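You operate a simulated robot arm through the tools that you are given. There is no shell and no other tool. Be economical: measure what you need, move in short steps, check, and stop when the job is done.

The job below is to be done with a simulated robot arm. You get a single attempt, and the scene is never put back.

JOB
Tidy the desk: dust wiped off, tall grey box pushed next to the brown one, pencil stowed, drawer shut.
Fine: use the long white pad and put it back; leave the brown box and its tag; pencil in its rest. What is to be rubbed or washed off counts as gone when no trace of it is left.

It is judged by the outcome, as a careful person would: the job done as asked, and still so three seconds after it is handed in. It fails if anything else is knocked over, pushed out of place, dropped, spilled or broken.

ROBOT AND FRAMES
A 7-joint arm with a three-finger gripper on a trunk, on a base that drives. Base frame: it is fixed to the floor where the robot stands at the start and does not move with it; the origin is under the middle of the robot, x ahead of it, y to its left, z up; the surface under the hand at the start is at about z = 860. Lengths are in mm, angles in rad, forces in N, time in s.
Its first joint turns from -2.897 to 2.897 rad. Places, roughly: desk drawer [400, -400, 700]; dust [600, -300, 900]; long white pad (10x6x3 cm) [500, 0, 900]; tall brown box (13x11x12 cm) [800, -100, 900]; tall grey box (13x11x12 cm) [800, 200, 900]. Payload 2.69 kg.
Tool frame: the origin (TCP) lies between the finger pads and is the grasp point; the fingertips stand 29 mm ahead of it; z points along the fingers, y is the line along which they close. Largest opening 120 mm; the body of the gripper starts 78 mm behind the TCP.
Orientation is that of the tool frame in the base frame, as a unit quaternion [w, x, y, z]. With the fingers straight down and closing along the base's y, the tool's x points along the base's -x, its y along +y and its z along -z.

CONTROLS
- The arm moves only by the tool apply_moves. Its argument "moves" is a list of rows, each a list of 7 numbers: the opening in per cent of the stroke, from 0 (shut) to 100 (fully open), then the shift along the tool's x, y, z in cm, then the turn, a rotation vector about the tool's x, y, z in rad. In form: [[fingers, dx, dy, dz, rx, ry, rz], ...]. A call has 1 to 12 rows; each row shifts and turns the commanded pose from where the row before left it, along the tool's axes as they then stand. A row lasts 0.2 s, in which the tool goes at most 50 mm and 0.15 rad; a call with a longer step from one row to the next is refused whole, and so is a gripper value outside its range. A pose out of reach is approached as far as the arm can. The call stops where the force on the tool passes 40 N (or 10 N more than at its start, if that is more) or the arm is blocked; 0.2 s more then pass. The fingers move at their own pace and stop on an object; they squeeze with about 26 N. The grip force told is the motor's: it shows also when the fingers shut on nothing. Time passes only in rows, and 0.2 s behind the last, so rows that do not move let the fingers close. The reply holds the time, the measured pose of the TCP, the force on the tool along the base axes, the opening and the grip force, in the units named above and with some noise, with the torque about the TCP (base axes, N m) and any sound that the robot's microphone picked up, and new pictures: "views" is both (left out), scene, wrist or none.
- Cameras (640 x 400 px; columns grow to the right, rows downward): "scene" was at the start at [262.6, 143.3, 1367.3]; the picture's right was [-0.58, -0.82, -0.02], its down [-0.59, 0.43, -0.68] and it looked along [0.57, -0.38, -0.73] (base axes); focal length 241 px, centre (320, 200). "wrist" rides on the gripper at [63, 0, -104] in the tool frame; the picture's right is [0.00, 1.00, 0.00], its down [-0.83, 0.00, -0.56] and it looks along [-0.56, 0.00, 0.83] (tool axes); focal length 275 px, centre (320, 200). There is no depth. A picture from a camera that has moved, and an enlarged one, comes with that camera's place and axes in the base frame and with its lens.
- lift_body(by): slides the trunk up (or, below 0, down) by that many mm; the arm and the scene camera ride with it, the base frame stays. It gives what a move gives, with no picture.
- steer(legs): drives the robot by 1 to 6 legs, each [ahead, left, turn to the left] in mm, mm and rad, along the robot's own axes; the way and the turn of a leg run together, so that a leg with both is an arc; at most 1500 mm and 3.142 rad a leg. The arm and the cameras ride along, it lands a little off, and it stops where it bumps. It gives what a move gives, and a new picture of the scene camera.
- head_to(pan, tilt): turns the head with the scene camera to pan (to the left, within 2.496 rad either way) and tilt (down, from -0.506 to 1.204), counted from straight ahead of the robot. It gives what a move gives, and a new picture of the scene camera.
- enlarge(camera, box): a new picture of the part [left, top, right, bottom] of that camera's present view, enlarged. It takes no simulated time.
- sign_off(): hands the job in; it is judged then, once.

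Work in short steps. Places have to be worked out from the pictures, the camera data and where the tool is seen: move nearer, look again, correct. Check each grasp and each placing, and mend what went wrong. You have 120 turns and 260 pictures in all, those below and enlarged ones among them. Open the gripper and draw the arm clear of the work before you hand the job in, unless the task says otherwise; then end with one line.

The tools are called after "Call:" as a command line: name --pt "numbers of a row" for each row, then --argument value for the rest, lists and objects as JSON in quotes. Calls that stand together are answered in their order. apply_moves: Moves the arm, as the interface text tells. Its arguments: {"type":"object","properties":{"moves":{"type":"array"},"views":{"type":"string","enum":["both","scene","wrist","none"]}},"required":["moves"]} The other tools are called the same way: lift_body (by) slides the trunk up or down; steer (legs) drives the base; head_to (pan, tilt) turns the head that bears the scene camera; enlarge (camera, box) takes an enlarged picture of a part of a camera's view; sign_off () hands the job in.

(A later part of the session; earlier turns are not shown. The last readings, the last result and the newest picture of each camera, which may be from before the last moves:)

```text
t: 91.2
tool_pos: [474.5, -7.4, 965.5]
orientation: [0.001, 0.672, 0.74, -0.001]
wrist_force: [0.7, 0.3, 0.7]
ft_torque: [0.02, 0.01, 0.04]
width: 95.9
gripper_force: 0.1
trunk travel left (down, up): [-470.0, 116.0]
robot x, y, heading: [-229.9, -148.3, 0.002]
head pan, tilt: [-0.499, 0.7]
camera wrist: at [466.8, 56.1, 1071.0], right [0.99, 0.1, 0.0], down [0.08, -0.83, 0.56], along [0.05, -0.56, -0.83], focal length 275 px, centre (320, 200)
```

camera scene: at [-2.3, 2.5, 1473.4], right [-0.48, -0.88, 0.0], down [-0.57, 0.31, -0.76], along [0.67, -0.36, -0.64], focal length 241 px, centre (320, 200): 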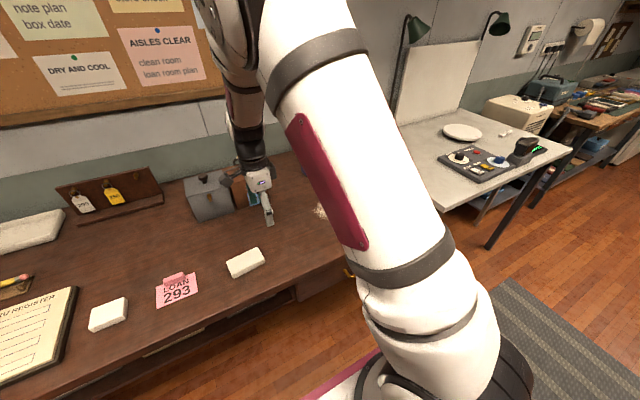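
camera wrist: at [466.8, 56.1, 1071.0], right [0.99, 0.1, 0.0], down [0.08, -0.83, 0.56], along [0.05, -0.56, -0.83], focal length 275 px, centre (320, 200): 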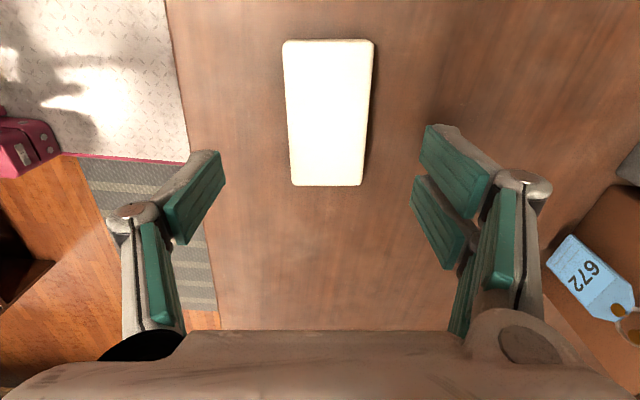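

Aligned; small correction (+3 mm, +4.5 mm), then down to z≈895 and close.

Call:
apply_moves --pt "80 0.3 0.45 2 0 0 0" --pt "80 0 0 3 0 0 0" --pt "80 0 0 2 0 0 0" --pt "60 0 0 0 0 0 0" --pt "40 0 0 0 0 0 0" --pt "40 0 0 0 0 0 0" --pt "40 0 0 0 0 0 0" --views "wrist"

```text
t: 92.8
tool_pos: [477.8, -4.3, 895.9]
orientation: [0.001, 0.673, 0.74, -0.001]
wrist_force: [0.3, -0.6, 2.5]
ft_torque: [0.0, 0.03, 0.0]
width: 54.8
gripper_force: 26.1
trunk travel left (down, up): [-470.0, 116.0]
robot x, y, heading: [-229.5, -147.5, 0.004]
head pan, tilt: [-0.499, 0.7]
camera wrist: at [471.1, 59.0, 1002.5], right [0.99, 0.1, 0.0], down [0.08, -0.83, 0.56], along [0.05, -0.56, -0.83], focal length 275 px, centre (320, 200)
```

wrist: 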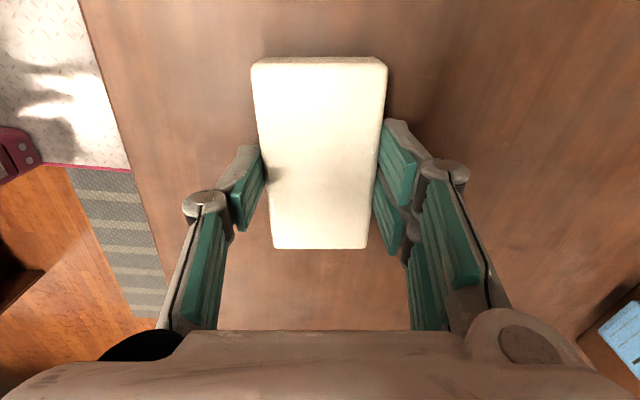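

Pad gripped (54.8 mm). Put-back pose noted: (477.8, -4.3), same yaw. Dust spans x 495–640, y -390…-287. I lift, square the yaw and carry the pad to the near edge of the dust.

Call:
apply_moves --pt "40 0 0 -2 0 0 0" --pt "40 0 0 -2 0 0 0.05" --pt "40 0 0 -1 0 0 0.05" --pt "40 -4.5 0 0 0 0 0" --pt "40 -4.5 0 0 0 0 0" --pt "40 -4.5 0 0 0 0 0" --pt "40 -4.5 0 0 0 0 0" --pt "40 -4.5 0 0 0 0 0" --pt "40 -4.5 -0.4 0 0 0 0" --pt "40 -4.5 -0.4 0 0 0 0" --pt "40 0 0 0 0 0 0" --views "both"

```text
t: 95.2
tool_pos: [466.2, -320.8, 949.2]
orientation: [0.001, 0.709, 0.705, -0.002]
wrist_force: [0.1, 0.2, 0.4]
ft_torque: [-0.01, 0.0, -0.01]
width: 54.6
gripper_force: 26.3
trunk travel left (down, up): [-470.0, 116.0]
robot x, y, heading: [-228.8, -143.2, 0.002]
head pan, tilt: [-0.499, 0.7]
camera scene: at [-2.2, 2.5, 1473.4], right [-0.48, -0.88, 0.0], down [-0.57, 0.31, -0.76], along [0.67, -0.36, -0.64], focal length 241 px, centre (320, 200)
camera wrist: at [464.6, -256.7, 1054.7], right [1.0, 0.0, 0.0], down [0.0, -0.83, 0.56], along [0.0, -0.56, -0.83], focal length 275 px, centre (320, 200)
```

scene: 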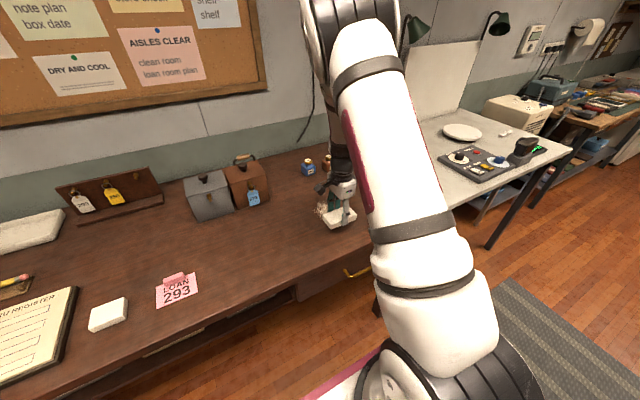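
wrist: 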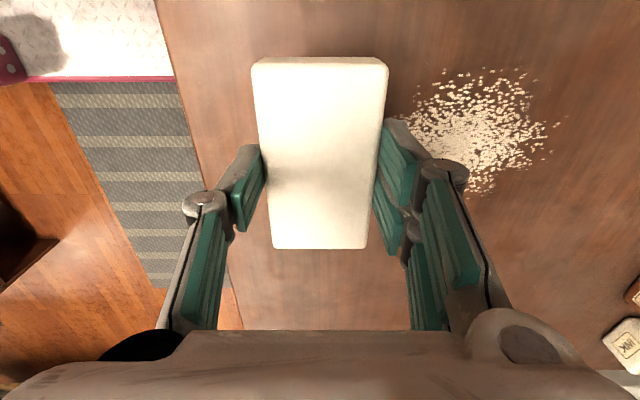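

Lower the pad to the desk next to the dust and check the contact force.

Call:
apply_moves --pt "40 0 0 2.5 0 0 0" --pt "40 0 0 2 0 0 0" --pt "40 0 0 0.8 0 0 0" --pt "40 0 0 0.2 0 0 0" --pt "40 0 0 0 0 0 0" --views "none"

```text
t: 96.4
tool_pos: [468.8, -321.0, 894.3]
orientation: [0.003, 0.709, 0.705, 0.0]
wrist_force: [-4.3, 0.4, 35.4]
ft_torque: [0.02, 0.22, -0.01]
width: 54.7
gripper_force: 26.4
trunk travel left (down, up): [-470.0, 116.0]
robot x, y, heading: [-226.8, -147.8, 0.007]
head pan, tilt: [-0.499, 0.7]
```

35 N is much; I ease off 1 mm and sweep ahead across the dust.

Call:
apply_moves --pt "40 0 0 -0.12 0 0 0" --pt "40 0 1.5 0 0 0 0" --pt "40 0 2 0 0 0 0" --pt "40 0 2 0 0 0 0" --pt "40 0 2 0 0 0 0" --pt "40 0 2 0 0 0 0" --pt "40 0 2 0 0 0 0" --pt "40 0 2 0 0 0 0" --pt "40 0 2 0 0 0 0" --pt "40 0 2 0 0 0 0" --pt "40 0 2 0 0 0 0" --views "wrist"

```text
t: 98.8
tool_pos: [665.3, -320.4, 893.1]
orientation: [0.001, 0.709, 0.705, -0.001]
wrist_force: [-0.5, 0.3, 0.8]
ft_torque: [0.02, -0.03, 0.01]
width: 54.8
gripper_force: 26.1
trunk travel left (down, up): [-470.0, 116.0]
robot x, y, heading: [-228.6, -143.2, 0.003]
head pan, tilt: [-0.499, 0.7]
camera wrist: at [663.8, -256.6, 998.5], right [1.0, 0.0, 0.0], down [0.0, -0.83, 0.56], along [0.0, -0.56, -0.83], focal length 275 px, centre (320, 200)
```

wrist: 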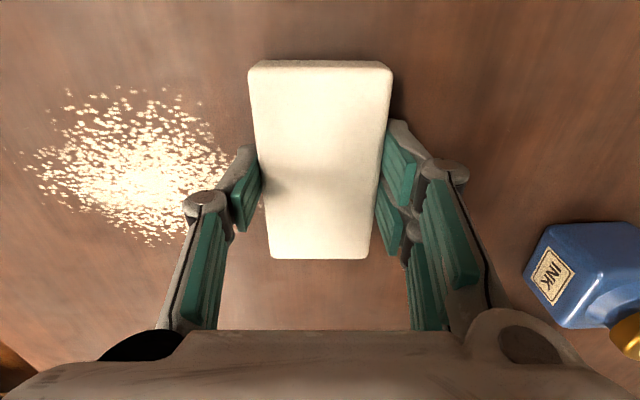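

No pressure was left on that pass (the pad rode up a bit in the grip), so the dust stayed. I lower 2 mm and sweep back, checking the force.

Call:
apply_moves --pt "40 0 0 0.15 0 0 0" --pt "40 0 0 0 0 0 0" --views "none"

```text
t: 99.4
tool_pos: [665.6, -320.6, 891.6]
orientation: [0.001, 0.709, 0.705, -0.001]
wrist_force: [-0.1, 0.7, -0.5]
ft_torque: [-0.02, 0.02, -0.02]
width: 54.9
gripper_force: 25.9
trunk travel left (down, up): [-470.0, 116.0]
robot x, y, heading: [-230.0, -142.4, 0.002]
head pan, tilt: [-0.499, 0.7]
```

Call:
apply_moves --pt "40 0 0 0.15 0 0 0" --pt "40 0 0 0 0 0 0" --views "none"

```text
t: 100.0
tool_pos: [665.1, -320.5, 889.5]
orientation: [0.001, 0.709, 0.705, -0.002]
wrist_force: [-0.8, 0.5, -0.5]
ft_torque: [-0.01, -0.03, 0.0]
width: 54.6
gripper_force: 26.2
trunk travel left (down, up): [-470.0, 116.0]
robot x, y, heading: [-229.7, -143.4, 0.006]
head pan, tilt: [-0.499, 0.7]
```

Still no contact although the tips are almost at desk level; I check the pad in the grip.

Call:
enlarge --camera "wrist" --box '[180, 40, 500, 280]'

Call:
head_to --pan -0.35 --tilt 0.7

```text
1.67 times, centred on (340, 160) of wrist
camera zoom: at [663.6, -257.2, 995.2], right [1.0, 0.0, 0.0], down [0.0, -0.83, 0.56], along [0.0, -0.56, -0.83], focal length 459 px, centre (287, 267)
```

zoom: 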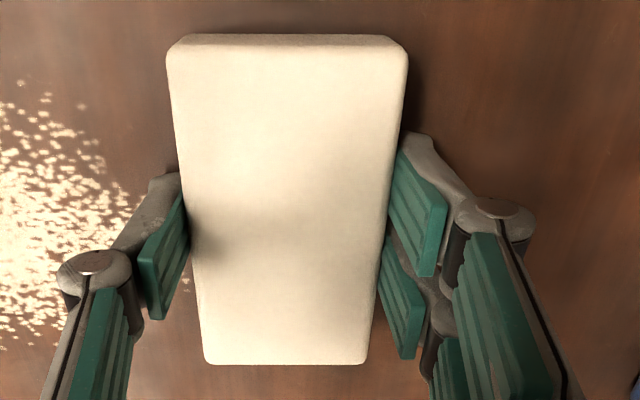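

```text
t: 100.7
tool_pos: [664.3, -321.2, 890.0]
orientation: [0.001, 0.709, 0.705, -0.002]
wrist_force: [0.8, 0.6, 0.6]
ft_torque: [0.0, 0.03, 0.0]
width: 54.4
gripper_force: 25.8
trunk travel left (down, up): [-470.0, 116.0]
robot x, y, heading: [-228.6, -146.6, -0.001]
head pan, tilt: [-0.351, 0.7]
camera scene: at [2.9, 14.0, 1473.4], right [-0.34, -0.94, 0.0], down [-0.61, 0.22, -0.76], along [0.72, -0.26, -0.64], focal length 241 px, centre (320, 200)
```

scene: 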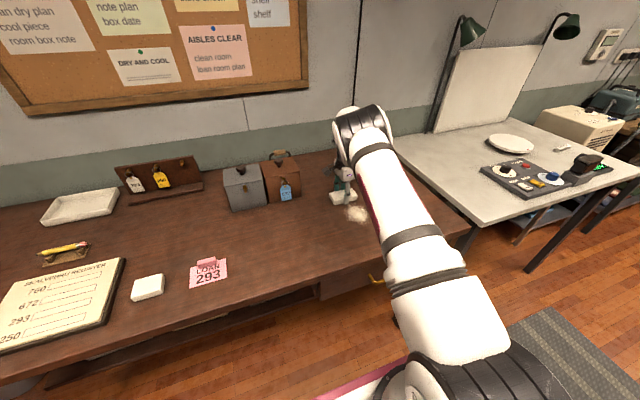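

The pad rode up ~6 mm in the fingers under that 35 N press, so its base is flush with the tips. I release it here, raise 8 mm, regrip, and then press only lightly.

Call:
apply_moves --pt "46 0 0 0 0 0 0" --pt "60 0 0 0 0 0 0" --pt "60 0 0 -0.4 0 0 0" --pt "60 0 0 -0.4 0 0 0" --pt "60 0 0 0 0 0 0" --pt "40 0 0 0 0 0 0" --pt "40 0 0 0 0 0 0" --pt "40 0 0 0 0 0 0" --views "wrist"

Call:
apply_moves --pt "40 0 0 0.05 0 0 0" --pt "40 0 0 0 0 0 0" --views "none"

```text
t: 102.5
tool_pos: [665.2, -320.7, 898.2]
orientation: [0.001, 0.709, 0.705, -0.001]
wrist_force: [-0.4, 0.7, 1.5]
ft_torque: [-0.01, 0.01, 0.01]
width: 54.3
gripper_force: 26.2
trunk travel left (down, up): [-470.0, 116.0]
robot x, y, heading: [-229.0, -146.3, 0.006]
head pan, tilt: [-0.351, 0.7]
camera wrist: at [662.8, -256.7, 1004.0], right [1.0, 0.0, 0.0], down [0.0, -0.83, 0.56], along [0.0, -0.56, -0.83], focal length 275 px, centre (320, 200)
```

wrist: 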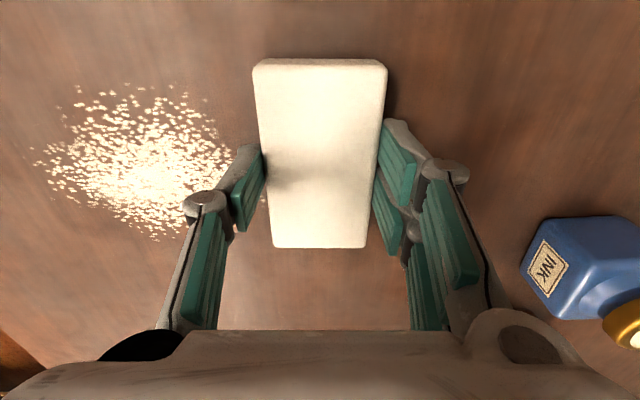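

```text
t: 103.1
tool_pos: [664.9, -321.6, 898.1]
orientation: [0.001, 0.709, 0.706, -0.001]
wrist_force: [-1.9, 0.6, 5.2]
ft_torque: [-0.01, 0.15, 0.02]
width: 54.5
gripper_force: 25.8
trunk travel left (down, up): [-470.0, 116.0]
robot x, y, heading: [-230.3, -143.5, 0.002]
head pan, tilt: [-0.351, 0.7]
```

5 N contact. A touch more pressure, then sweep back over the dust slowly.

Call:
apply_moves --pt "40 0 0 0.06 0 0 0" --pt "40 0 -1.2 0 0 0 0" --pt "40 0 -1.2 0 0 0 0" --pt "40 0 -1.2 0 0 0 0" --pt "40 0 -1.2 0 0 0 0" --pt "40 0 -1.2 0 0 0 0" --pt "40 0 -1.2 0 0 0 0" --pt "40 0 0 0 0 0 0" --views "wrist"

```text
t: 104.9
tool_pos: [592.4, -320.6, 898.4]
orientation: [0.001, 0.709, 0.706, -0.001]
wrist_force: [9.3, -0.8, 16.3]
ft_torque: [-0.1, -0.38, 0.06]
width: 54.6
gripper_force: 26.1
trunk travel left (down, up): [-470.0, 116.0]
robot x, y, heading: [-232.2, -146.7, 0.002]
head pan, tilt: [-0.351, 0.7]
camera wrist: at [590.9, -257.4, 1003.4], right [1.0, 0.0, 0.0], down [0.0, -0.83, 0.56], along [0.0, -0.56, -0.83], focal length 275 px, centre (320, 200)
```

wrist: 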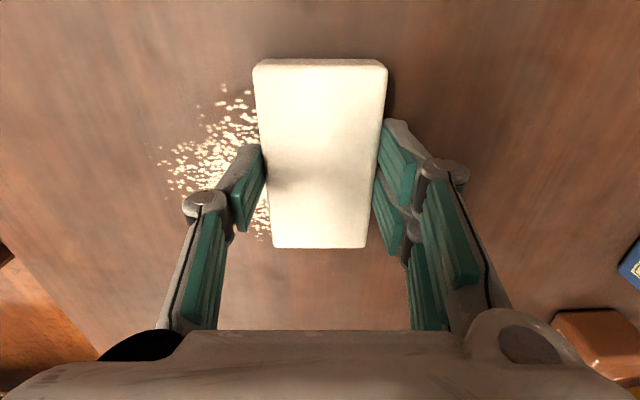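

It wipes cleanly at 16 N. I continue the stroke.

Call:
apply_moves --pt "40 0 -1.2 0 0 0 0" --pt "40 0 -1.2 0 0 0 0" --pt "40 0 -1.2 0 0 0 0" --pt "40 0 -1.2 0 0 0 0" --pt "40 0 -1.2 0 0 0 0" --pt "40 0 -1.2 0 0 0 0" --pt "40 0 -1.2 0 0 0 0" --pt "40 0 -1.2 0 0 0 0" --pt "40 0 -1.2 0 0 0 0" --pt "40 0 -1.2 0 0 0 0" --pt "40 0 0 0 0 0 0" --views "wrist"

```text
t: 107.3
tool_pos: [474.4, -320.7, 897.3]
orientation: [0.003, 0.708, 0.706, -0.001]
wrist_force: [16.0, -0.6, 26.4]
ft_torque: [-0.08, -0.74, 0.04]
width: 54.6
gripper_force: 26.0
trunk travel left (down, up): [-470.0, 116.0]
robot x, y, heading: [-229.2, -145.4, 0.003]
head pan, tilt: [-0.351, 0.7]
camera wrist: at [472.8, -256.6, 1002.7], right [1.0, 0.0, 0.0], down [0.0, -0.83, 0.56], along [0.0, -0.56, -0.83], focal length 275 px, centre (320, 200)
```

wrist: 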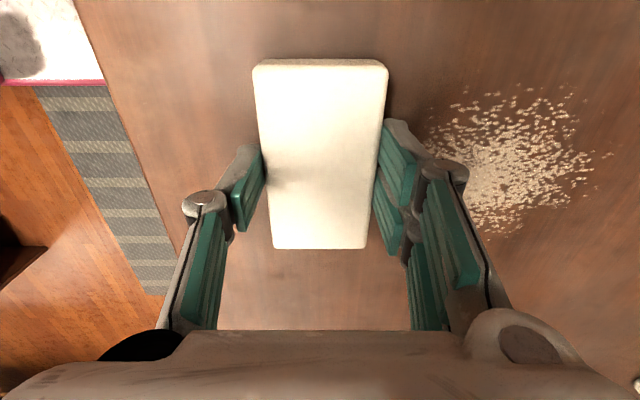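

Each pass thins the dust; several strokes are needed. I shift to y≈-350, ease slightly and sweep forward again.

Call:
apply_moves --pt "40 -1.5 0 -0.05 0 0 0" --pt "40 -1.5 0.5 0 0 0 0" --pt "40 0 2 0 0 0 0" --pt "40 0 2 0 0 0 0" --pt "40 0 2 0 0 0 0" --pt "40 0 2 0 0 0 0" --pt "40 0 2 0 0 0 0" --pt "40 0 2 0 0 0 0" --pt "40 0 2 0 0 0 0" --pt "40 0 2 0 0 0 0" --pt "40 0 2 0 0 0 0" --pt "40 0 0 0 0 0 0" --views "wrist"

```text
t: 109.9
tool_pos: [656.2, -350.8, 896.1]
orientation: [0.0, 0.71, 0.705, -0.001]
wrist_force: [-0.4, -0.5, 0.2]
ft_torque: [0.01, 0.01, 0.02]
width: 54.5
gripper_force: 26.0
trunk travel left (down, up): [-470.0, 116.0]
robot x, y, heading: [-228.6, -148.0, 0.003]
head pan, tilt: [-0.351, 0.7]
camera wrist: at [655.4, -287.5, 1001.8], right [1.0, 0.0, 0.0], down [0.0, -0.83, 0.56], along [0.0, -0.56, -0.83], focal length 275 px, centre (320, 200)
```

wrist: 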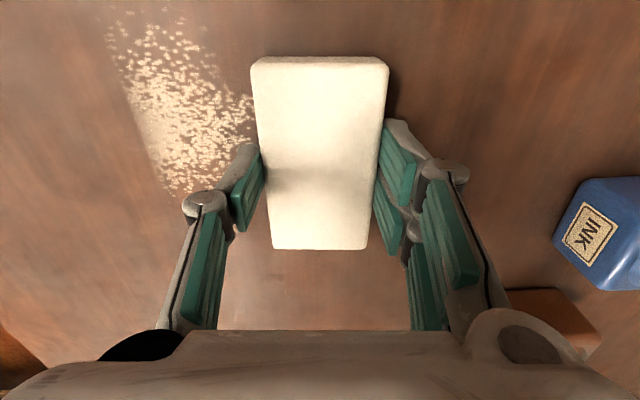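

The first part came fully clean where pressure held, then contact was lost. I lower in small steps to regain ~10 N here.

Call:
apply_moves --pt "40 0 0 0.1 0 0 0" --pt "40 0 0 0 0 0 0" --views "none"

Call:
apply_moves --pt "40 0 0 0.06 0 0 0" --pt "40 0 0 0 0 0 0" --views "none"

```text
t: 110.5
tool_pos: [656.9, -351.2, 895.6]
orientation: [0.001, 0.709, 0.706, -0.002]
wrist_force: [-0.7, 0.2, 2.3]
ft_torque: [-0.04, 0.03, -0.03]
width: 54.7
gripper_force: 25.4
trunk travel left (down, up): [-470.0, 116.0]
robot x, y, heading: [-228.6, -146.0, -0.002]
head pan, tilt: [-0.351, 0.7]
```

```text
t: 111.1
tool_pos: [656.6, -350.1, 895.5]
orientation: [0.002, 0.709, 0.705, -0.001]
wrist_force: [-0.6, -1.5, 5.7]
ft_torque: [-0.06, 0.19, 0.05]
width: 54.8
gripper_force: 26.1
trunk travel left (down, up): [-470.0, 116.0]
robot x, y, heading: [-231.4, -145.8, 0.006]
head pan, tilt: [-0.351, 0.7]
```

Good, 6 N. Sweep back at y≈-340 with a little more pressure.

Call:
apply_moves --pt "40 1 0 0.05 0 0 0" --pt "40 0 -1.5 0 0 0 0" --pt "40 0 -1.5 0 0 0 0" --pt "40 0 -1.5 0 0 0 0" --pt "40 0 -1.5 0 0 0 0" --pt "40 0 -1.5 0 0 0 0" --pt "40 0 -1.5 0 0 0 0" --pt "40 0 -1.5 -0.03 0 0 0" --pt "40 0 -1.5 0 0 0 0" --pt "40 0 -1.5 -0.02 0 0 0" --pt "40 0 -1.5 0 0 0 0" --pt "40 0 -1.5 0 0 0 0" --views "wrist"

```text
t: 113.7
tool_pos: [490.3, -339.8, 894.9]
orientation: [0.0, 0.709, 0.705, -0.003]
wrist_force: [0.9, -0.5, 4.4]
ft_torque: [-0.05, -0.15, 0.02]
width: 54.5
gripper_force: 26.0
trunk travel left (down, up): [-470.0, 116.0]
robot x, y, heading: [-226.4, -145.0, -0.001]
head pan, tilt: [-0.351, 0.7]
camera wrist: at [489.7, -276.2, 1001.2], right [1.0, 0.0, 0.0], down [0.0, -0.83, 0.56], along [0.0, -0.56, -0.83], focal length 275 px, centre (320, 200)
```

wrist: 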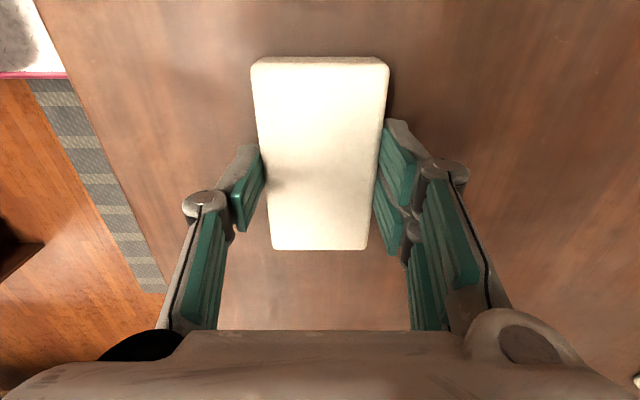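

It appears gone. I lift and move aside to inspect the whole area closely.

Call:
apply_moves --pt "40 0 0 -4 0 0 0" --pt "40 3 0 -4 0 0 0" --pt "40 4 0 -2 0 0 0" --pt "40 4 1.5 0 0 0 0" --pt "40 0 0 0 0 0 0" --views "wrist"

Call:
enlarge --camera "wrist" --box '[200, 160, 520, 330]'

Call:
enlarge --camera "scene" --box '[310, 180, 430, 255]'

```text
t: 114.9
tool_pos: [508.4, -229.4, 994.8]
orientation: [0.001, 0.709, 0.705, -0.002]
wrist_force: [-0.2, 0.3, -0.2]
ft_torque: [-0.04, 0.01, -0.02]
width: 54.4
gripper_force: 26.3
trunk travel left (down, up): [-470.0, 116.0]
robot x, y, heading: [-227.7, -148.2, 0.003]
head pan, tilt: [-0.351, 0.7]
camera wrist: at [506.6, -166.0, 1099.9], right [1.0, 0.0, 0.0], down [0.0, -0.83, 0.56], along [0.0, -0.56, -0.83], focal length 275 px, centre (320, 200)
```

wrist: 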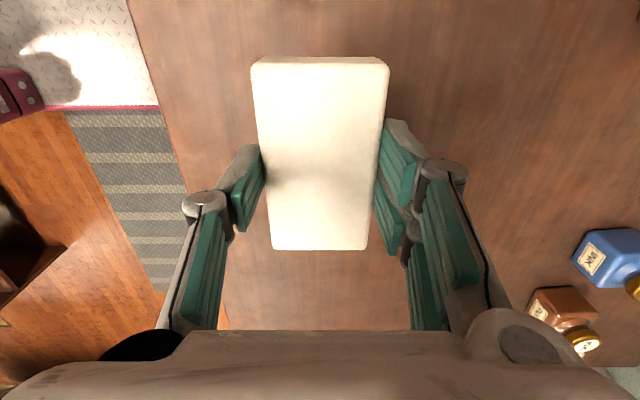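

```text
2.00 times, centred on (360, 245) of wrist
camera zoom: at [506.6, -166.0, 1099.9], right [1.0, 0.0, 0.0], down [0.0, -0.83, 0.56], along [0.0, -0.56, -0.83], focal length 551 px, centre (240, 110)
```

zoom: 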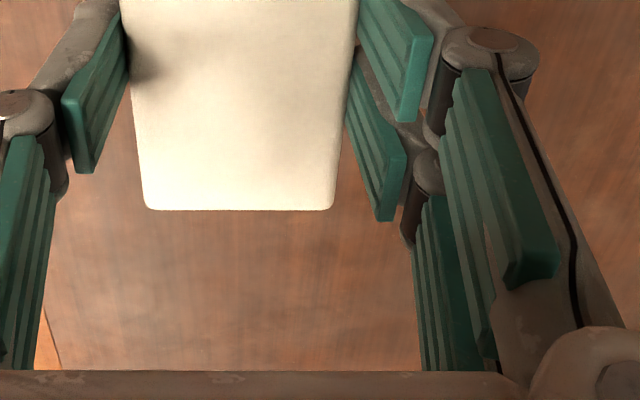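

```text
5.33 times, centred on (370, 218) of scene
camera zoom: at [2.9, 14.0, 1473.4], right [-0.34, -0.94, 0.0], down [-0.61, 0.22, -0.76], along [0.72, -0.26, -0.64], focal length 1284 px, centre (53, 107)
```

zoom: 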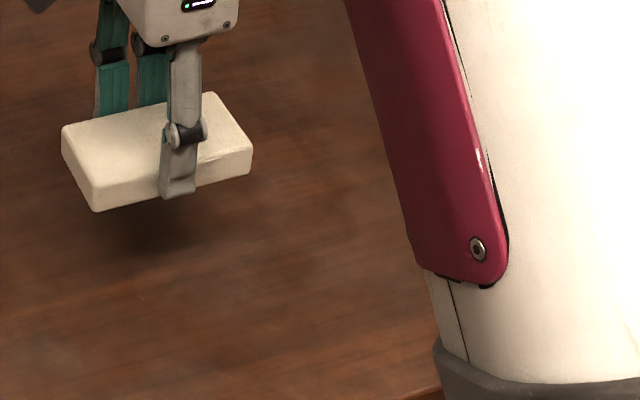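

Mostly clean, but the pad hides the centre. I shift ahead to view the spot unobstructed.

Call:
apply_moves --pt "40 0 4.5 0 0 0 0" --pt "40 0 4.5 0 0 0 0" --pt "40 -1 4.5 0 0 0 0" --pt "40 -1 2 0 0 0 0" --pt "40 0 0 0 0 0 0" --views "none"

Call:
enlarge --camera "wrist" --box '[0, 60, 260, 260]'

```text
t: 116.1
tool_pos: [662.7, -250.5, 994.5]
orientation: [0.0, 0.709, 0.705, -0.001]
wrist_force: [-0.2, 0.2, 0.5]
ft_torque: [-0.02, -0.04, -0.02]
width: 54.6
gripper_force: 26.0
trunk travel left (down, up): [-470.0, 116.0]
robot x, y, heading: [-231.2, -144.1, 0.001]
head pan, tilt: [-0.351, 0.7]
```

```text
2.00 times, centred on (130, 160) of wrist
camera zoom: at [661.7, -186.1, 1099.7], right [1.0, 0.0, 0.0], down [0.0, -0.83, 0.56], along [0.0, -0.56, -0.83], focal length 551 px, centre (700, 280)
```

zoom: 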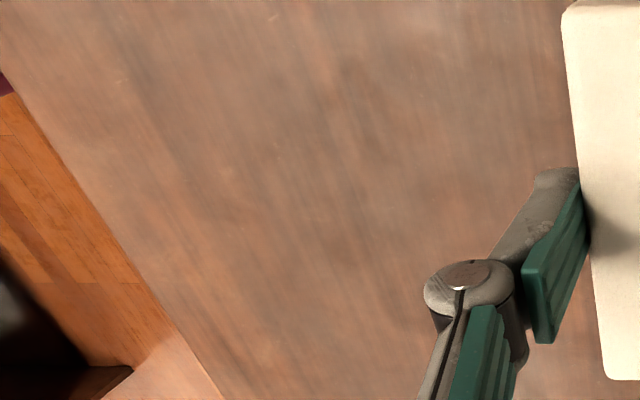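

Near part is clean; to see the far-right part (x 560–640) I move so it lies beyond the fingers.

Call:
apply_moves --pt "40 -2 -4 0 0 0 0" --pt "40 -2 -4 0 0 0 0" --pt "40 -2.5 -4 0 0 0 0" --pt "40 -2.5 -3.5 0 0 0 0" --pt "40 -2 -1 0 0 0 0" --pt "40 -2 0 0 0 0 0" --pt "40 0 0 0 0 0 0" --views "none"

Call:
enlarge --camera "wrist" --box '[380, 0, 640, 180]'

```text
t: 117.7
tool_pos: [497.1, -379.7, 996.3]
orientation: [0.001, 0.709, 0.706, -0.002]
wrist_force: [-0.4, -0.1, 0.8]
ft_torque: [-0.01, 0.02, 0.0]
width: 54.6
gripper_force: 25.8
trunk travel left (down, up): [-470.0, 116.0]
robot x, y, heading: [-226.5, -144.0, -0.002]
head pan, tilt: [-0.351, 0.7]
```

```text
2.22 times, centred on (510, 90) of wrist
camera zoom: at [495.7, -316.7, 1102.5], right [1.0, 0.0, 0.0], down [0.0, -0.83, 0.56], along [0.0, -0.56, -0.83], focal length 612 px, centre (-102, 444)
```

zoom: 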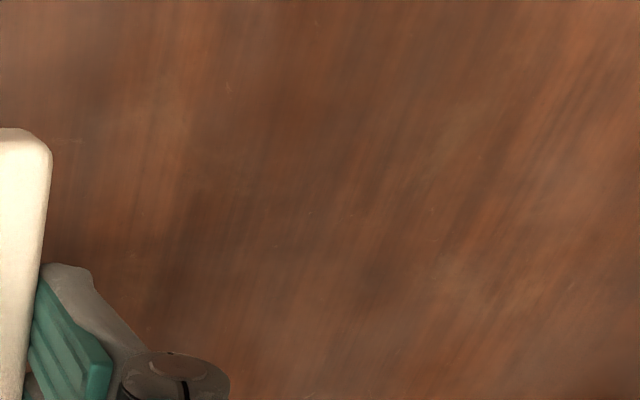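

Clean. For certainty on the upper edge (y≈-290) I do one extra light pass at y≈-312.

Call:
apply_moves --pt "40 3 4 1 0 0 0" --pt "40 3 4 1 0 0 0" --pt "40 0.8 4 2 0 0 0" --pt "40 0 3.8 2.5 0 0 0" --pt "40 0 0 2.5 0 0 0" --pt "40 0 0 0.9 0 0 0" --pt "40 0 0 0 0 0 0" --views "none"

```text
refused: row 1 steps farther than a row can; nothing moved
```

Call:
apply_moves --pt "40 2.5 4 1 0 0 0" --pt "40 2.5 4 1 0 0 0" --pt "40 1.8 4 2 0 0 0" --pt "40 0 3.8 2.5 0 0 0" --pt "40 0 0 2.5 0 0 0" --pt "40 0 0 0.9 0 0 0" --pt "40 0 0 0 0 0 0" --views "none"

```text
t: 119.3
tool_pos: [656.5, -310.8, 896.4]
orientation: [0.002, 0.709, 0.705, -0.002]
wrist_force: [0.5, -0.4, 0.2]
ft_torque: [-0.03, -0.02, 0.0]
width: 54.5
gripper_force: 26.0
trunk travel left (down, up): [-470.0, 116.0]
robot x, y, heading: [-230.7, -146.1, 0.0]
head pan, tilt: [-0.351, 0.7]
```

Just above contact; I lower 1.8 mm and sweep back.

Call:
apply_moves --pt "40 0 0 0.18 0 0 0" --pt "40 0 -1.5 0.04 0 0 0" --pt "40 0 -1.5 0 0 0 0" --pt "40 0 -1.5 0 0 0 0" --pt "40 0 -1.5 0 0 0 0" --pt "40 0 -1.5 0 0 0 0" --pt "40 0 -1.5 0 0 0 0" --pt "40 0 -1.5 -0.03 0 0 0" --pt "40 0 -1.5 0 0 0 0" --pt "40 0 -1.5 -0.02 0 0 0" --pt "40 0 -1.5 0 0 0 0" --pt "40 0 -1 0 0 0 0" --views "wrist"

```text
t: 121.9
tool_pos: [494.6, -310.1, 895.3]
orientation: [0.001, 0.709, 0.705, -0.002]
wrist_force: [4.9, -0.1, 7.6]
ft_torque: [-0.07, -0.16, 0.01]
width: 54.5
gripper_force: 25.7
trunk travel left (down, up): [-470.0, 116.0]
robot x, y, heading: [-228.6, -145.3, -0.0]
head pan, tilt: [-0.351, 0.7]
camera wrist: at [493.9, -247.4, 1000.8], right [1.0, 0.0, 0.0], down [0.0, -0.83, 0.56], along [0.0, -0.56, -0.83], focal length 275 px, centre (320, 200)
```

wrist: 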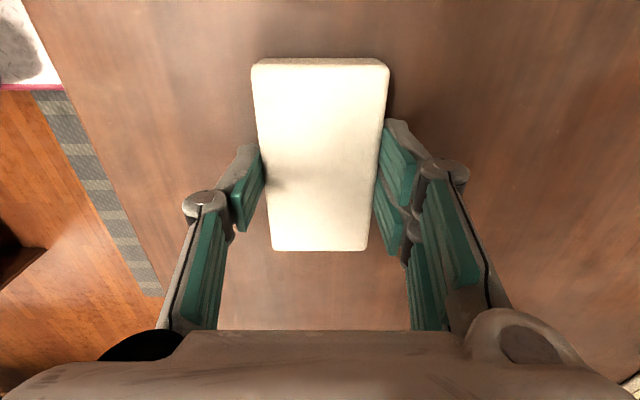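

Clean all over. Now I return the pad to its original pose.

Call:
apply_moves --pt "40 0 0 -2.5 0 0 0" --pt "40 0 0 -2.5 0 0 0" --pt "40 4.3 -0.24 0 0 0 0" --pt "40 4.4 -0.24 0 0 0 0" --pt "40 4.4 -0.24 0 0 0 0" --pt "40 4.4 -0.24 0 0 0 0" --pt "40 4.4 -0.24 0 0 0 0" --pt "40 4.4 -0.24 0 0 0 0" --pt "40 4.3 -0.24 0 0 0 0" --pt "40 0 0 0 0 0 -0.051" --pt "40 0 0 0 0 0 -0.051" --pt "40 0 0 0 0 0 0" --views "none"

```text
t: 124.5
tool_pos: [480.7, -5.3, 945.4]
orientation: [0.0, 0.672, 0.741, -0.002]
wrist_force: [0.6, -0.8, 0.5]
ft_torque: [0.0, -0.03, 0.02]
width: 54.7
gripper_force: 26.5
trunk travel left (down, up): [-470.0, 116.0]
robot x, y, heading: [-231.3, -148.3, -0.001]
head pan, tilt: [-0.351, 0.7]
```

Nearly exact; adjust -3 mm in x and lower to the desk.

Call:
apply_moves --pt "40 0.1 -0.3 2 0 0 0" --pt "40 0 0 2 0 0 0" --pt "40 0 0 0.6 0 0 0" --pt "40 0 0 0.3 0 0 0" --pt "40 0 0 0 0 0 0" --views "none"

```text
t: 125.7
tool_pos: [477.5, -5.7, 895.1]
orientation: [0.001, 0.672, 0.741, -0.002]
wrist_force: [1.0, -0.2, 1.2]
ft_torque: [0.0, 0.01, 0.0]
width: 54.5
gripper_force: 25.8
trunk travel left (down, up): [-470.0, 116.0]
robot x, y, heading: [-232.2, -142.5, 0.007]
head pan, tilt: [-0.351, 0.7]
```

At desk height. I lower half a millimetre, release, and rise.

Call:
apply_moves --pt "40 0.1 0 0.05 0 0 0" --pt "50 0 0 0 0 0 0" --pt "70 0 0 0 0 0 0" --pt "80 0 0 0 0 0 0" --pt "80 0 0 -2 0 0 0" --pt "80 0 0 -4 0 0 0" --pt "80 0 0 -4.5 0 0 0" --pt "80 0 0 -4.5 0 0 0" --pt "80 0 0 -4.5 0 0 0" --pt "80 0 0 -4.5 0 0 0" --views "wrist"

Call:
steer --legs '[[-250, 0, 0], [0, -250, 0]]'

Call:
head_to --pan 0.1 --tilt 0.65

```text
t: 127.9
tool_pos: [476.3, -2.1, 1135.7]
orientation: [0.001, 0.672, 0.741, -0.002]
wrist_force: [-0.3, 0.0, -0.8]
ft_torque: [-0.01, 0.04, -0.02]
width: 95.9
gripper_force: 0.0
trunk travel left (down, up): [-470.0, 116.0]
robot x, y, heading: [-232.7, -147.6, 0.001]
head pan, tilt: [-0.351, 0.7]
camera wrist: at [468.8, 60.8, 1240.9], right [0.99, 0.1, 0.0], down [0.09, -0.83, 0.56], along [0.06, -0.56, -0.83], focal length 275 px, centre (320, 200)
```

wrist: 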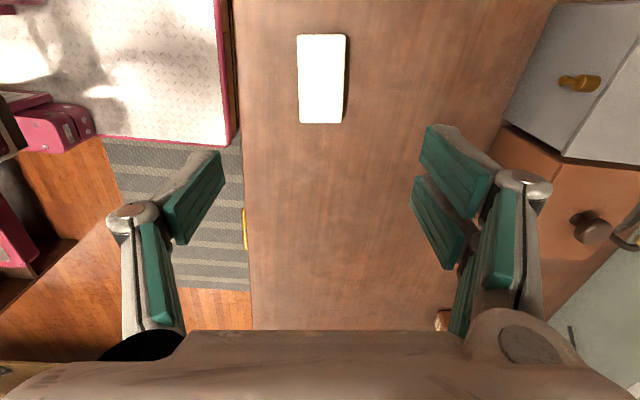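

```text
t: 129.8
tool_pos: [244.6, -6.6, 1134.3]
orientation: [0.001, 0.674, 0.739, -0.001]
wrist_force: [0.2, 0.1, -0.4]
ft_torque: [-0.01, 0.02, 0.02]
width: 96.0
gripper_force: 0.0
trunk travel left (down, up): [-470.0, 116.0]
robot x, y, heading: [-459.1, -147.9, -0.0]
head pan, tilt: [-0.351, 0.7]
stopped in leg 1: the robot was blocked; the commanded pose is now the measured one
camera scene: at [-227.9, 12.7, 1473.4], right [-0.34, -0.94, 0.0], down [-0.6, 0.22, -0.76], along [0.72, -0.26, -0.64], focal length 241 px, centre (320, 200)
```

scene: 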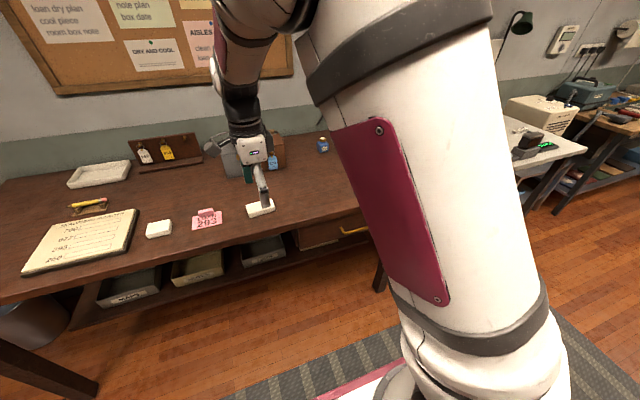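

```text
t: 130.7
tool_pos: [246.5, -5.1, 1134.7]
orientation: [0.001, 0.673, 0.739, -0.002]
wrist_force: [-0.1, 0.2, -0.6]
ft_torque: [-0.03, 0.04, -0.03]
width: 96.1
gripper_force: 0.1
trunk travel left (down, up): [-470.0, 116.0]
robot x, y, heading: [-461.3, -145.0, -0.002]
head pan, tilt: [0.099, 0.649]
camera scene: at [-221.3, 50.4, 1477.8], right [0.1, -1.0, 0.0], down [-0.6, -0.06, -0.8], along [0.79, 0.08, -0.6], focal length 241 px, centre (320, 200)
```

scene: 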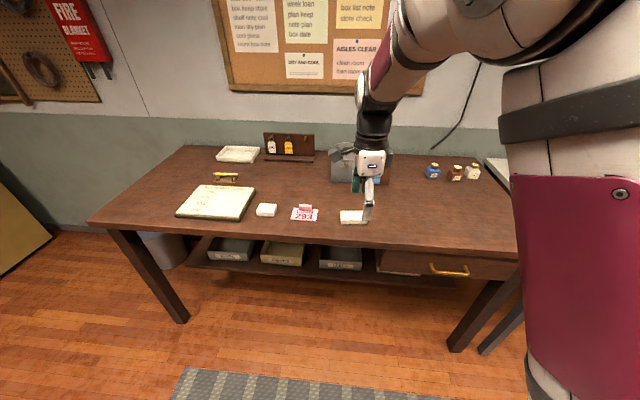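

The base bumped something behind at x≈-460. I drive forward a little and look behind for anything disturbed.

Call:
steer --legs '[[100, 0, 0]]'

Call:
head_to --pan -2.45 --tilt 0.8

Call:
head_to --pan 2.45 --tilt 0.8

```text
t: 131.8
tool_pos: [345.3, -5.2, 1134.1]
orientation: [0.0, 0.673, 0.74, -0.001]
wrist_force: [0.6, 0.8, -0.8]
ft_torque: [-0.04, 0.0, 0.03]
width: 96.2
gripper_force: 0.1
trunk travel left (down, up): [-470.0, 116.0]
robot x, y, heading: [-359.3, -144.8, -0.005]
head pan, tilt: [0.099, 0.649]
camera scene: at [-121.4, 50.6, 1477.8], right [0.1, -0.99, 0.0], down [-0.6, -0.06, -0.8], along [0.79, 0.08, -0.6], focal length 241 px, centre (320, 200)
```

scene: 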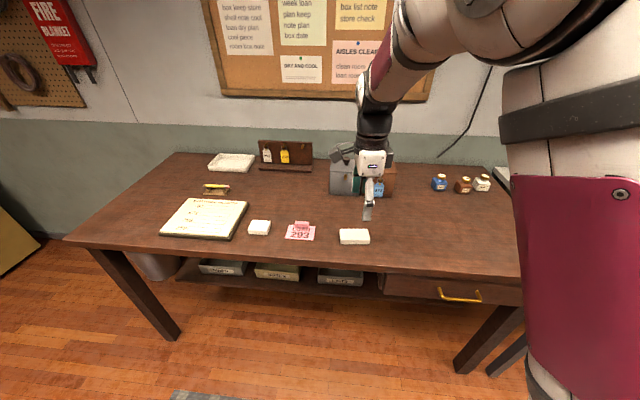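

```text
t: 134.1
tool_pos: [345.0, -5.6, 1134.4]
orientation: [0.001, 0.673, 0.74, -0.002]
wrist_force: [0.3, -0.3, -0.3]
ft_torque: [0.02, -0.02, 0.0]
width: 95.9
gripper_force: 0.1
trunk travel left (down, up): [-470.0, 116.0]
robot x, y, heading: [-360.8, -144.2, -0.003]
head pan, tilt: [-2.45, 0.799]
camera scene: at [-269.8, -9.5, 1465.2], right [-0.64, 0.77, 0.0], down [0.55, 0.46, -0.7], along [-0.54, -0.45, -0.72], focal length 241 px, centre (320, 200)
```

scene: 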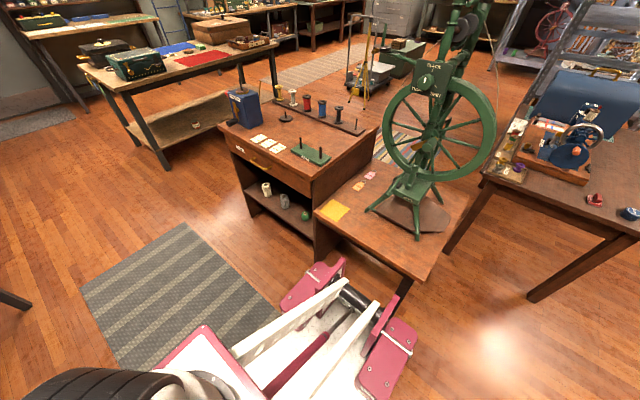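

```text
t: 138.0
tool_pos: [345.6, -5.0, 1133.8]
orientation: [0.001, 0.673, 0.74, -0.002]
wrist_force: [0.2, -0.3, -0.6]
ft_torque: [-0.03, -0.01, -0.02]
width: 96.2
gripper_force: 0.1
trunk travel left (down, up): [-470.0, 116.0]
robot x, y, heading: [-362.4, -148.8, -0.0]
head pan, tilt: [2.45, 0.799]
camera scene: at [-269.9, 93.4, 1465.2], right [0.64, 0.77, 0.0], down [0.55, -0.46, -0.7], along [-0.54, 0.44, -0.72], focal length 241 px, centre (320, 200)
```

scene: 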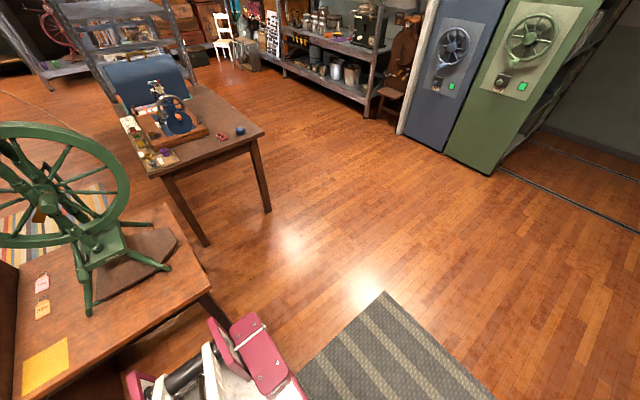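

Nothing behind is upset. Final check of the desk from here.

Call:
head_to --pan -0.2 --tilt 0.7

Call:
enlarge --camera "scene" --box '[60, 130, 320, 290]'

Call:
enlarge --camera "scene" --box '[240, 150, 500, 310]'

```text
t: 140.4
tool_pos: [345.6, -6.2, 1134.5]
orientation: [0.001, 0.673, 0.739, -0.001]
wrist_force: [0.5, -0.3, 0.2]
ft_torque: [0.01, 0.0, -0.05]
width: 95.8
gripper_force: 0.1
trunk travel left (down, up): [-470.0, 116.0]
robot x, y, heading: [-360.8, -152.6, 0.001]
head pan, tilt: [-0.201, 0.7]
camera scene: at [-124.5, 25.1, 1473.4], right [-0.2, -0.98, 0.0], down [-0.63, 0.13, -0.76], along [0.75, -0.15, -0.64], focal length 241 px, centre (320, 200)
```

scene: 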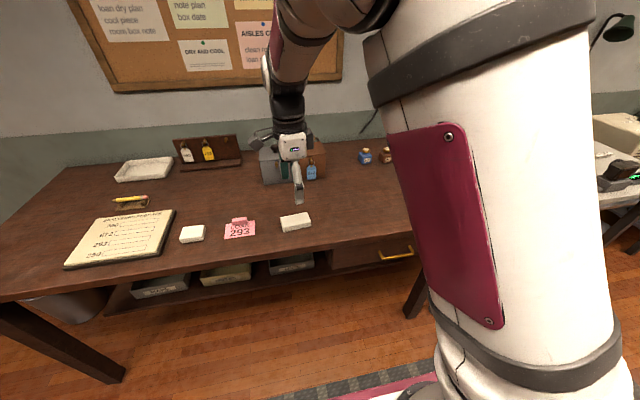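

```text
2.46 times, centred on (190, 210) of scene
camera zoom: at [-124.5, 25.1, 1473.4], right [-0.2, -0.98, 0.0], down [-0.63, 0.13, -0.76], along [0.75, -0.15, -0.64], focal length 593 px, centre (640, 175)
```

zoom: 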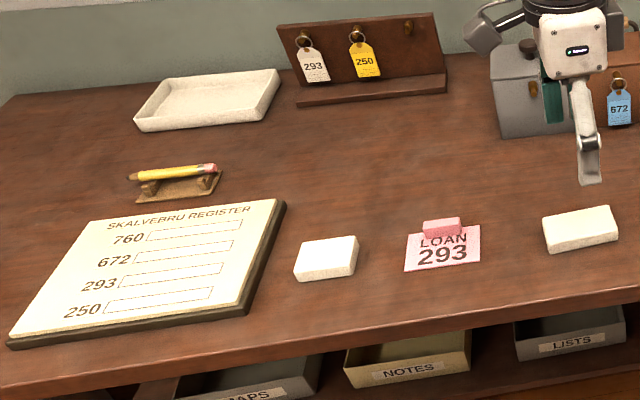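

```text
2.46 times, centred on (370, 230) of scene
camera zoom: at [-124.5, 25.1, 1473.4], right [-0.2, -0.98, 0.0], down [-0.63, 0.13, -0.76], along [0.75, -0.15, -0.64], focal length 593 px, centre (197, 126)
```

zoom: 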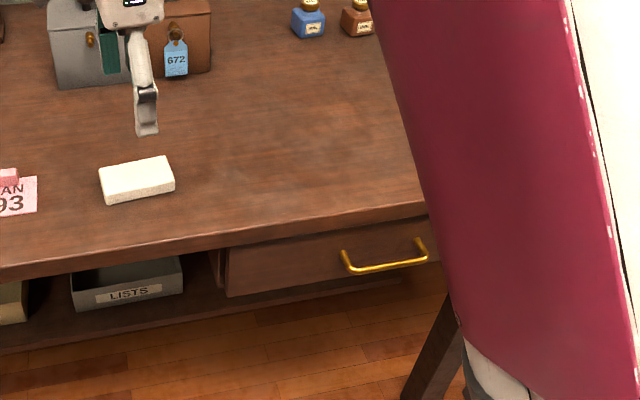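

Everything looks right; I double-check whether the drawer is truly fully shut, since the finger might have met the desk edge instead of the drawer's stop.

Call:
enlarge --camera "scene" --box '[310, 225, 420, 294]'

```text
5.80 times, centred on (365, 260) of scene
camera zoom: at [-124.5, 25.1, 1473.4], right [-0.2, -0.98, 0.0], down [-0.63, 0.13, -0.76], along [0.75, -0.15, -0.64], focal length 1396 px, centre (59, -145)
```

zoom: 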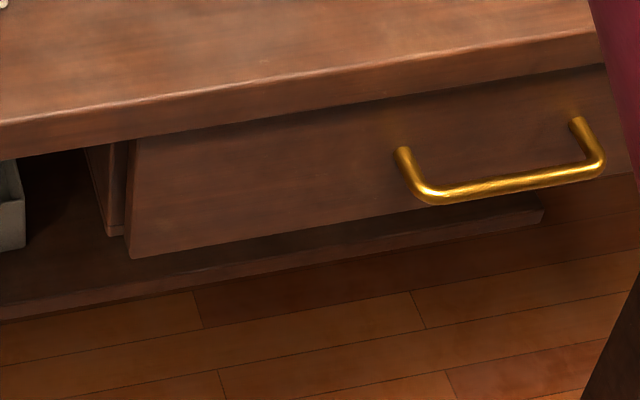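

I can't rule out that the vertical finger stopped on the desk edge. To be sure, I'll push the drawer again with the hand pitched forward, tips below the desk edge; first drive to line up and turn the hand back.

Call:
steer --legs '[[0, -210, 0]]'

Call:
apply_moves --pt "60 0 0 0 0 0 -0.1476" --pt "30 0 0 0 0 0 -0.1476" --pt "0 0 0 0 0 0 -0.1476" --pt "0 0 0 0 0 0 -0.1476" --pt "0 0 0 0 0 0 -0.1476" --pt "0 0 0 0 0 0 -0.1476" --pt "0 0 0 0 0 0 -0.1476" --pt "0 0 0 0 0 0 -0.1476" --pt "0 0 0 0 0 0 -0.1476" --pt "0 0 0 0 0 0 -0.1476" --pt "0 0 0 0 0 0 0" --views "none"

```text
t: 142.0
tool_pos: [345.6, -216.8, 1134.6]
orientation: [0.001, 0.672, 0.74, -0.002]
wrist_force: [-0.2, -0.7, 0.4]
ft_torque: [0.01, 0.02, 0.01]
width: 95.9
gripper_force: 0.1
trunk travel left (down, up): [-470.0, 116.0]
robot x, y, heading: [-361.0, -358.8, 0.0]
head pan, tilt: [-0.201, 0.7]
camera scene: at [-124.5, -187.0, 1473.4], right [-0.2, -0.98, 0.0], down [-0.63, 0.13, -0.76], along [0.75, -0.15, -0.64], focal length 241 px, centre (320, 200)
```

scene: 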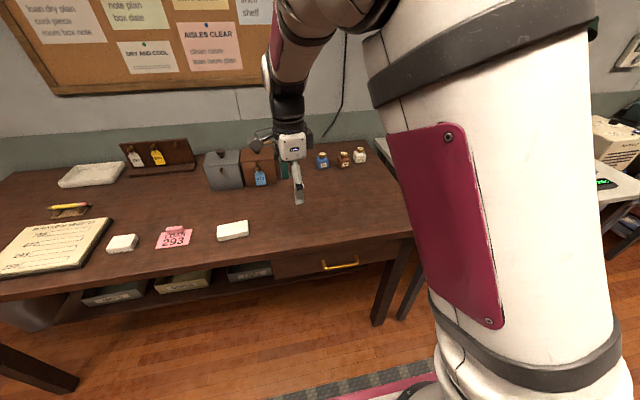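

```text
t: 144.4
tool_pos: [346.3, -216.1, 1133.5]
orientation: [-0.001, -0.002, 1.0, -0.001]
wrist_force: [-0.4, 0.8, 0.0]
ft_torque: [-0.01, 0.01, 0.0]
width: 0.1
gripper_force: 26.6
trunk travel left (down, up): [-470.0, 116.0]
robot x, y, heading: [-359.6, -357.0, 0.002]
head pan, tilt: [-0.201, 0.7]
```

Move back and over to y≈-360, then pitch the hand forward in place.

Call:
apply_moves --pt "0 2.6 -3.6 1 0 0 0" --pt "0 2.6 -3.6 1 0 0 0" --pt "0 2.6 -3.6 1 0 0 0" --pt "0 2.6 -3.6 1 0 0 0" --pt "0 0 0 0 0 -0.14 0" --pt "0 0 0 0 0 -0.14 0" --pt "0 0 0 0 0 -0.14 0" --pt "0 0 0 0 0 -0.14 0" --pt "0 0 0 0 0 -0.14 0" --pt "0 0 0 0 0 -0.14 0" --pt "0 0 0 0 0 -0.14 0" --pt "0 0 0 0 0 -0.14 0" --views "both"

```text
t: 147.0
tool_pos: [354.6, -363.9, 1138.2]
orientation: [0.531, -0.002, 0.847, -0.002]
wrist_force: [-0.7, 0.1, 0.3]
ft_torque: [-0.01, 0.0, -0.01]
width: 0.0
gripper_force: 25.5
out of reach, approached as far as the arm can: row 8, 9, 10, 11, 12
trunk travel left (down, up): [-470.0, 116.0]
robot x, y, heading: [-357.9, -356.7, 0.003]
head pan, tilt: [-0.201, 0.7]
camera scene: at [-124.9, -187.0, 1473.5], right [-0.2, -0.98, 0.0], down [-0.63, 0.13, -0.77], along [0.75, -0.15, -0.64], focal length 241 px, centre (320, 200)
camera wrist: at [232.5, -362.3, 1129.0], right [0.0, 1.0, -0.01], down [-0.14, 0.01, 0.99], along [0.99, 0.0, 0.14], focal length 275 px, centre (320, 200)
```

scene: 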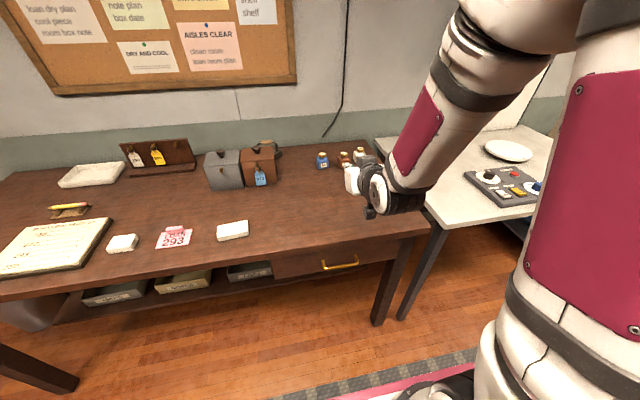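
wrist: 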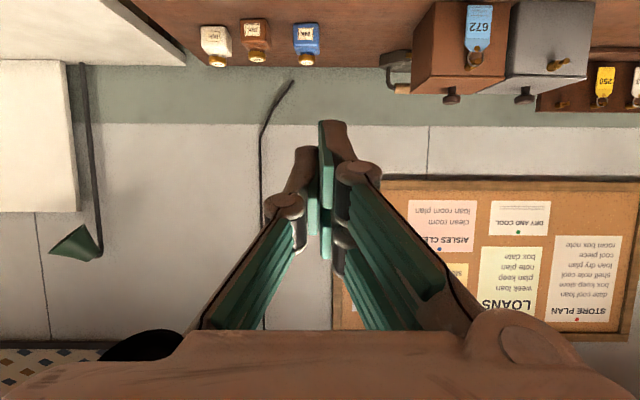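

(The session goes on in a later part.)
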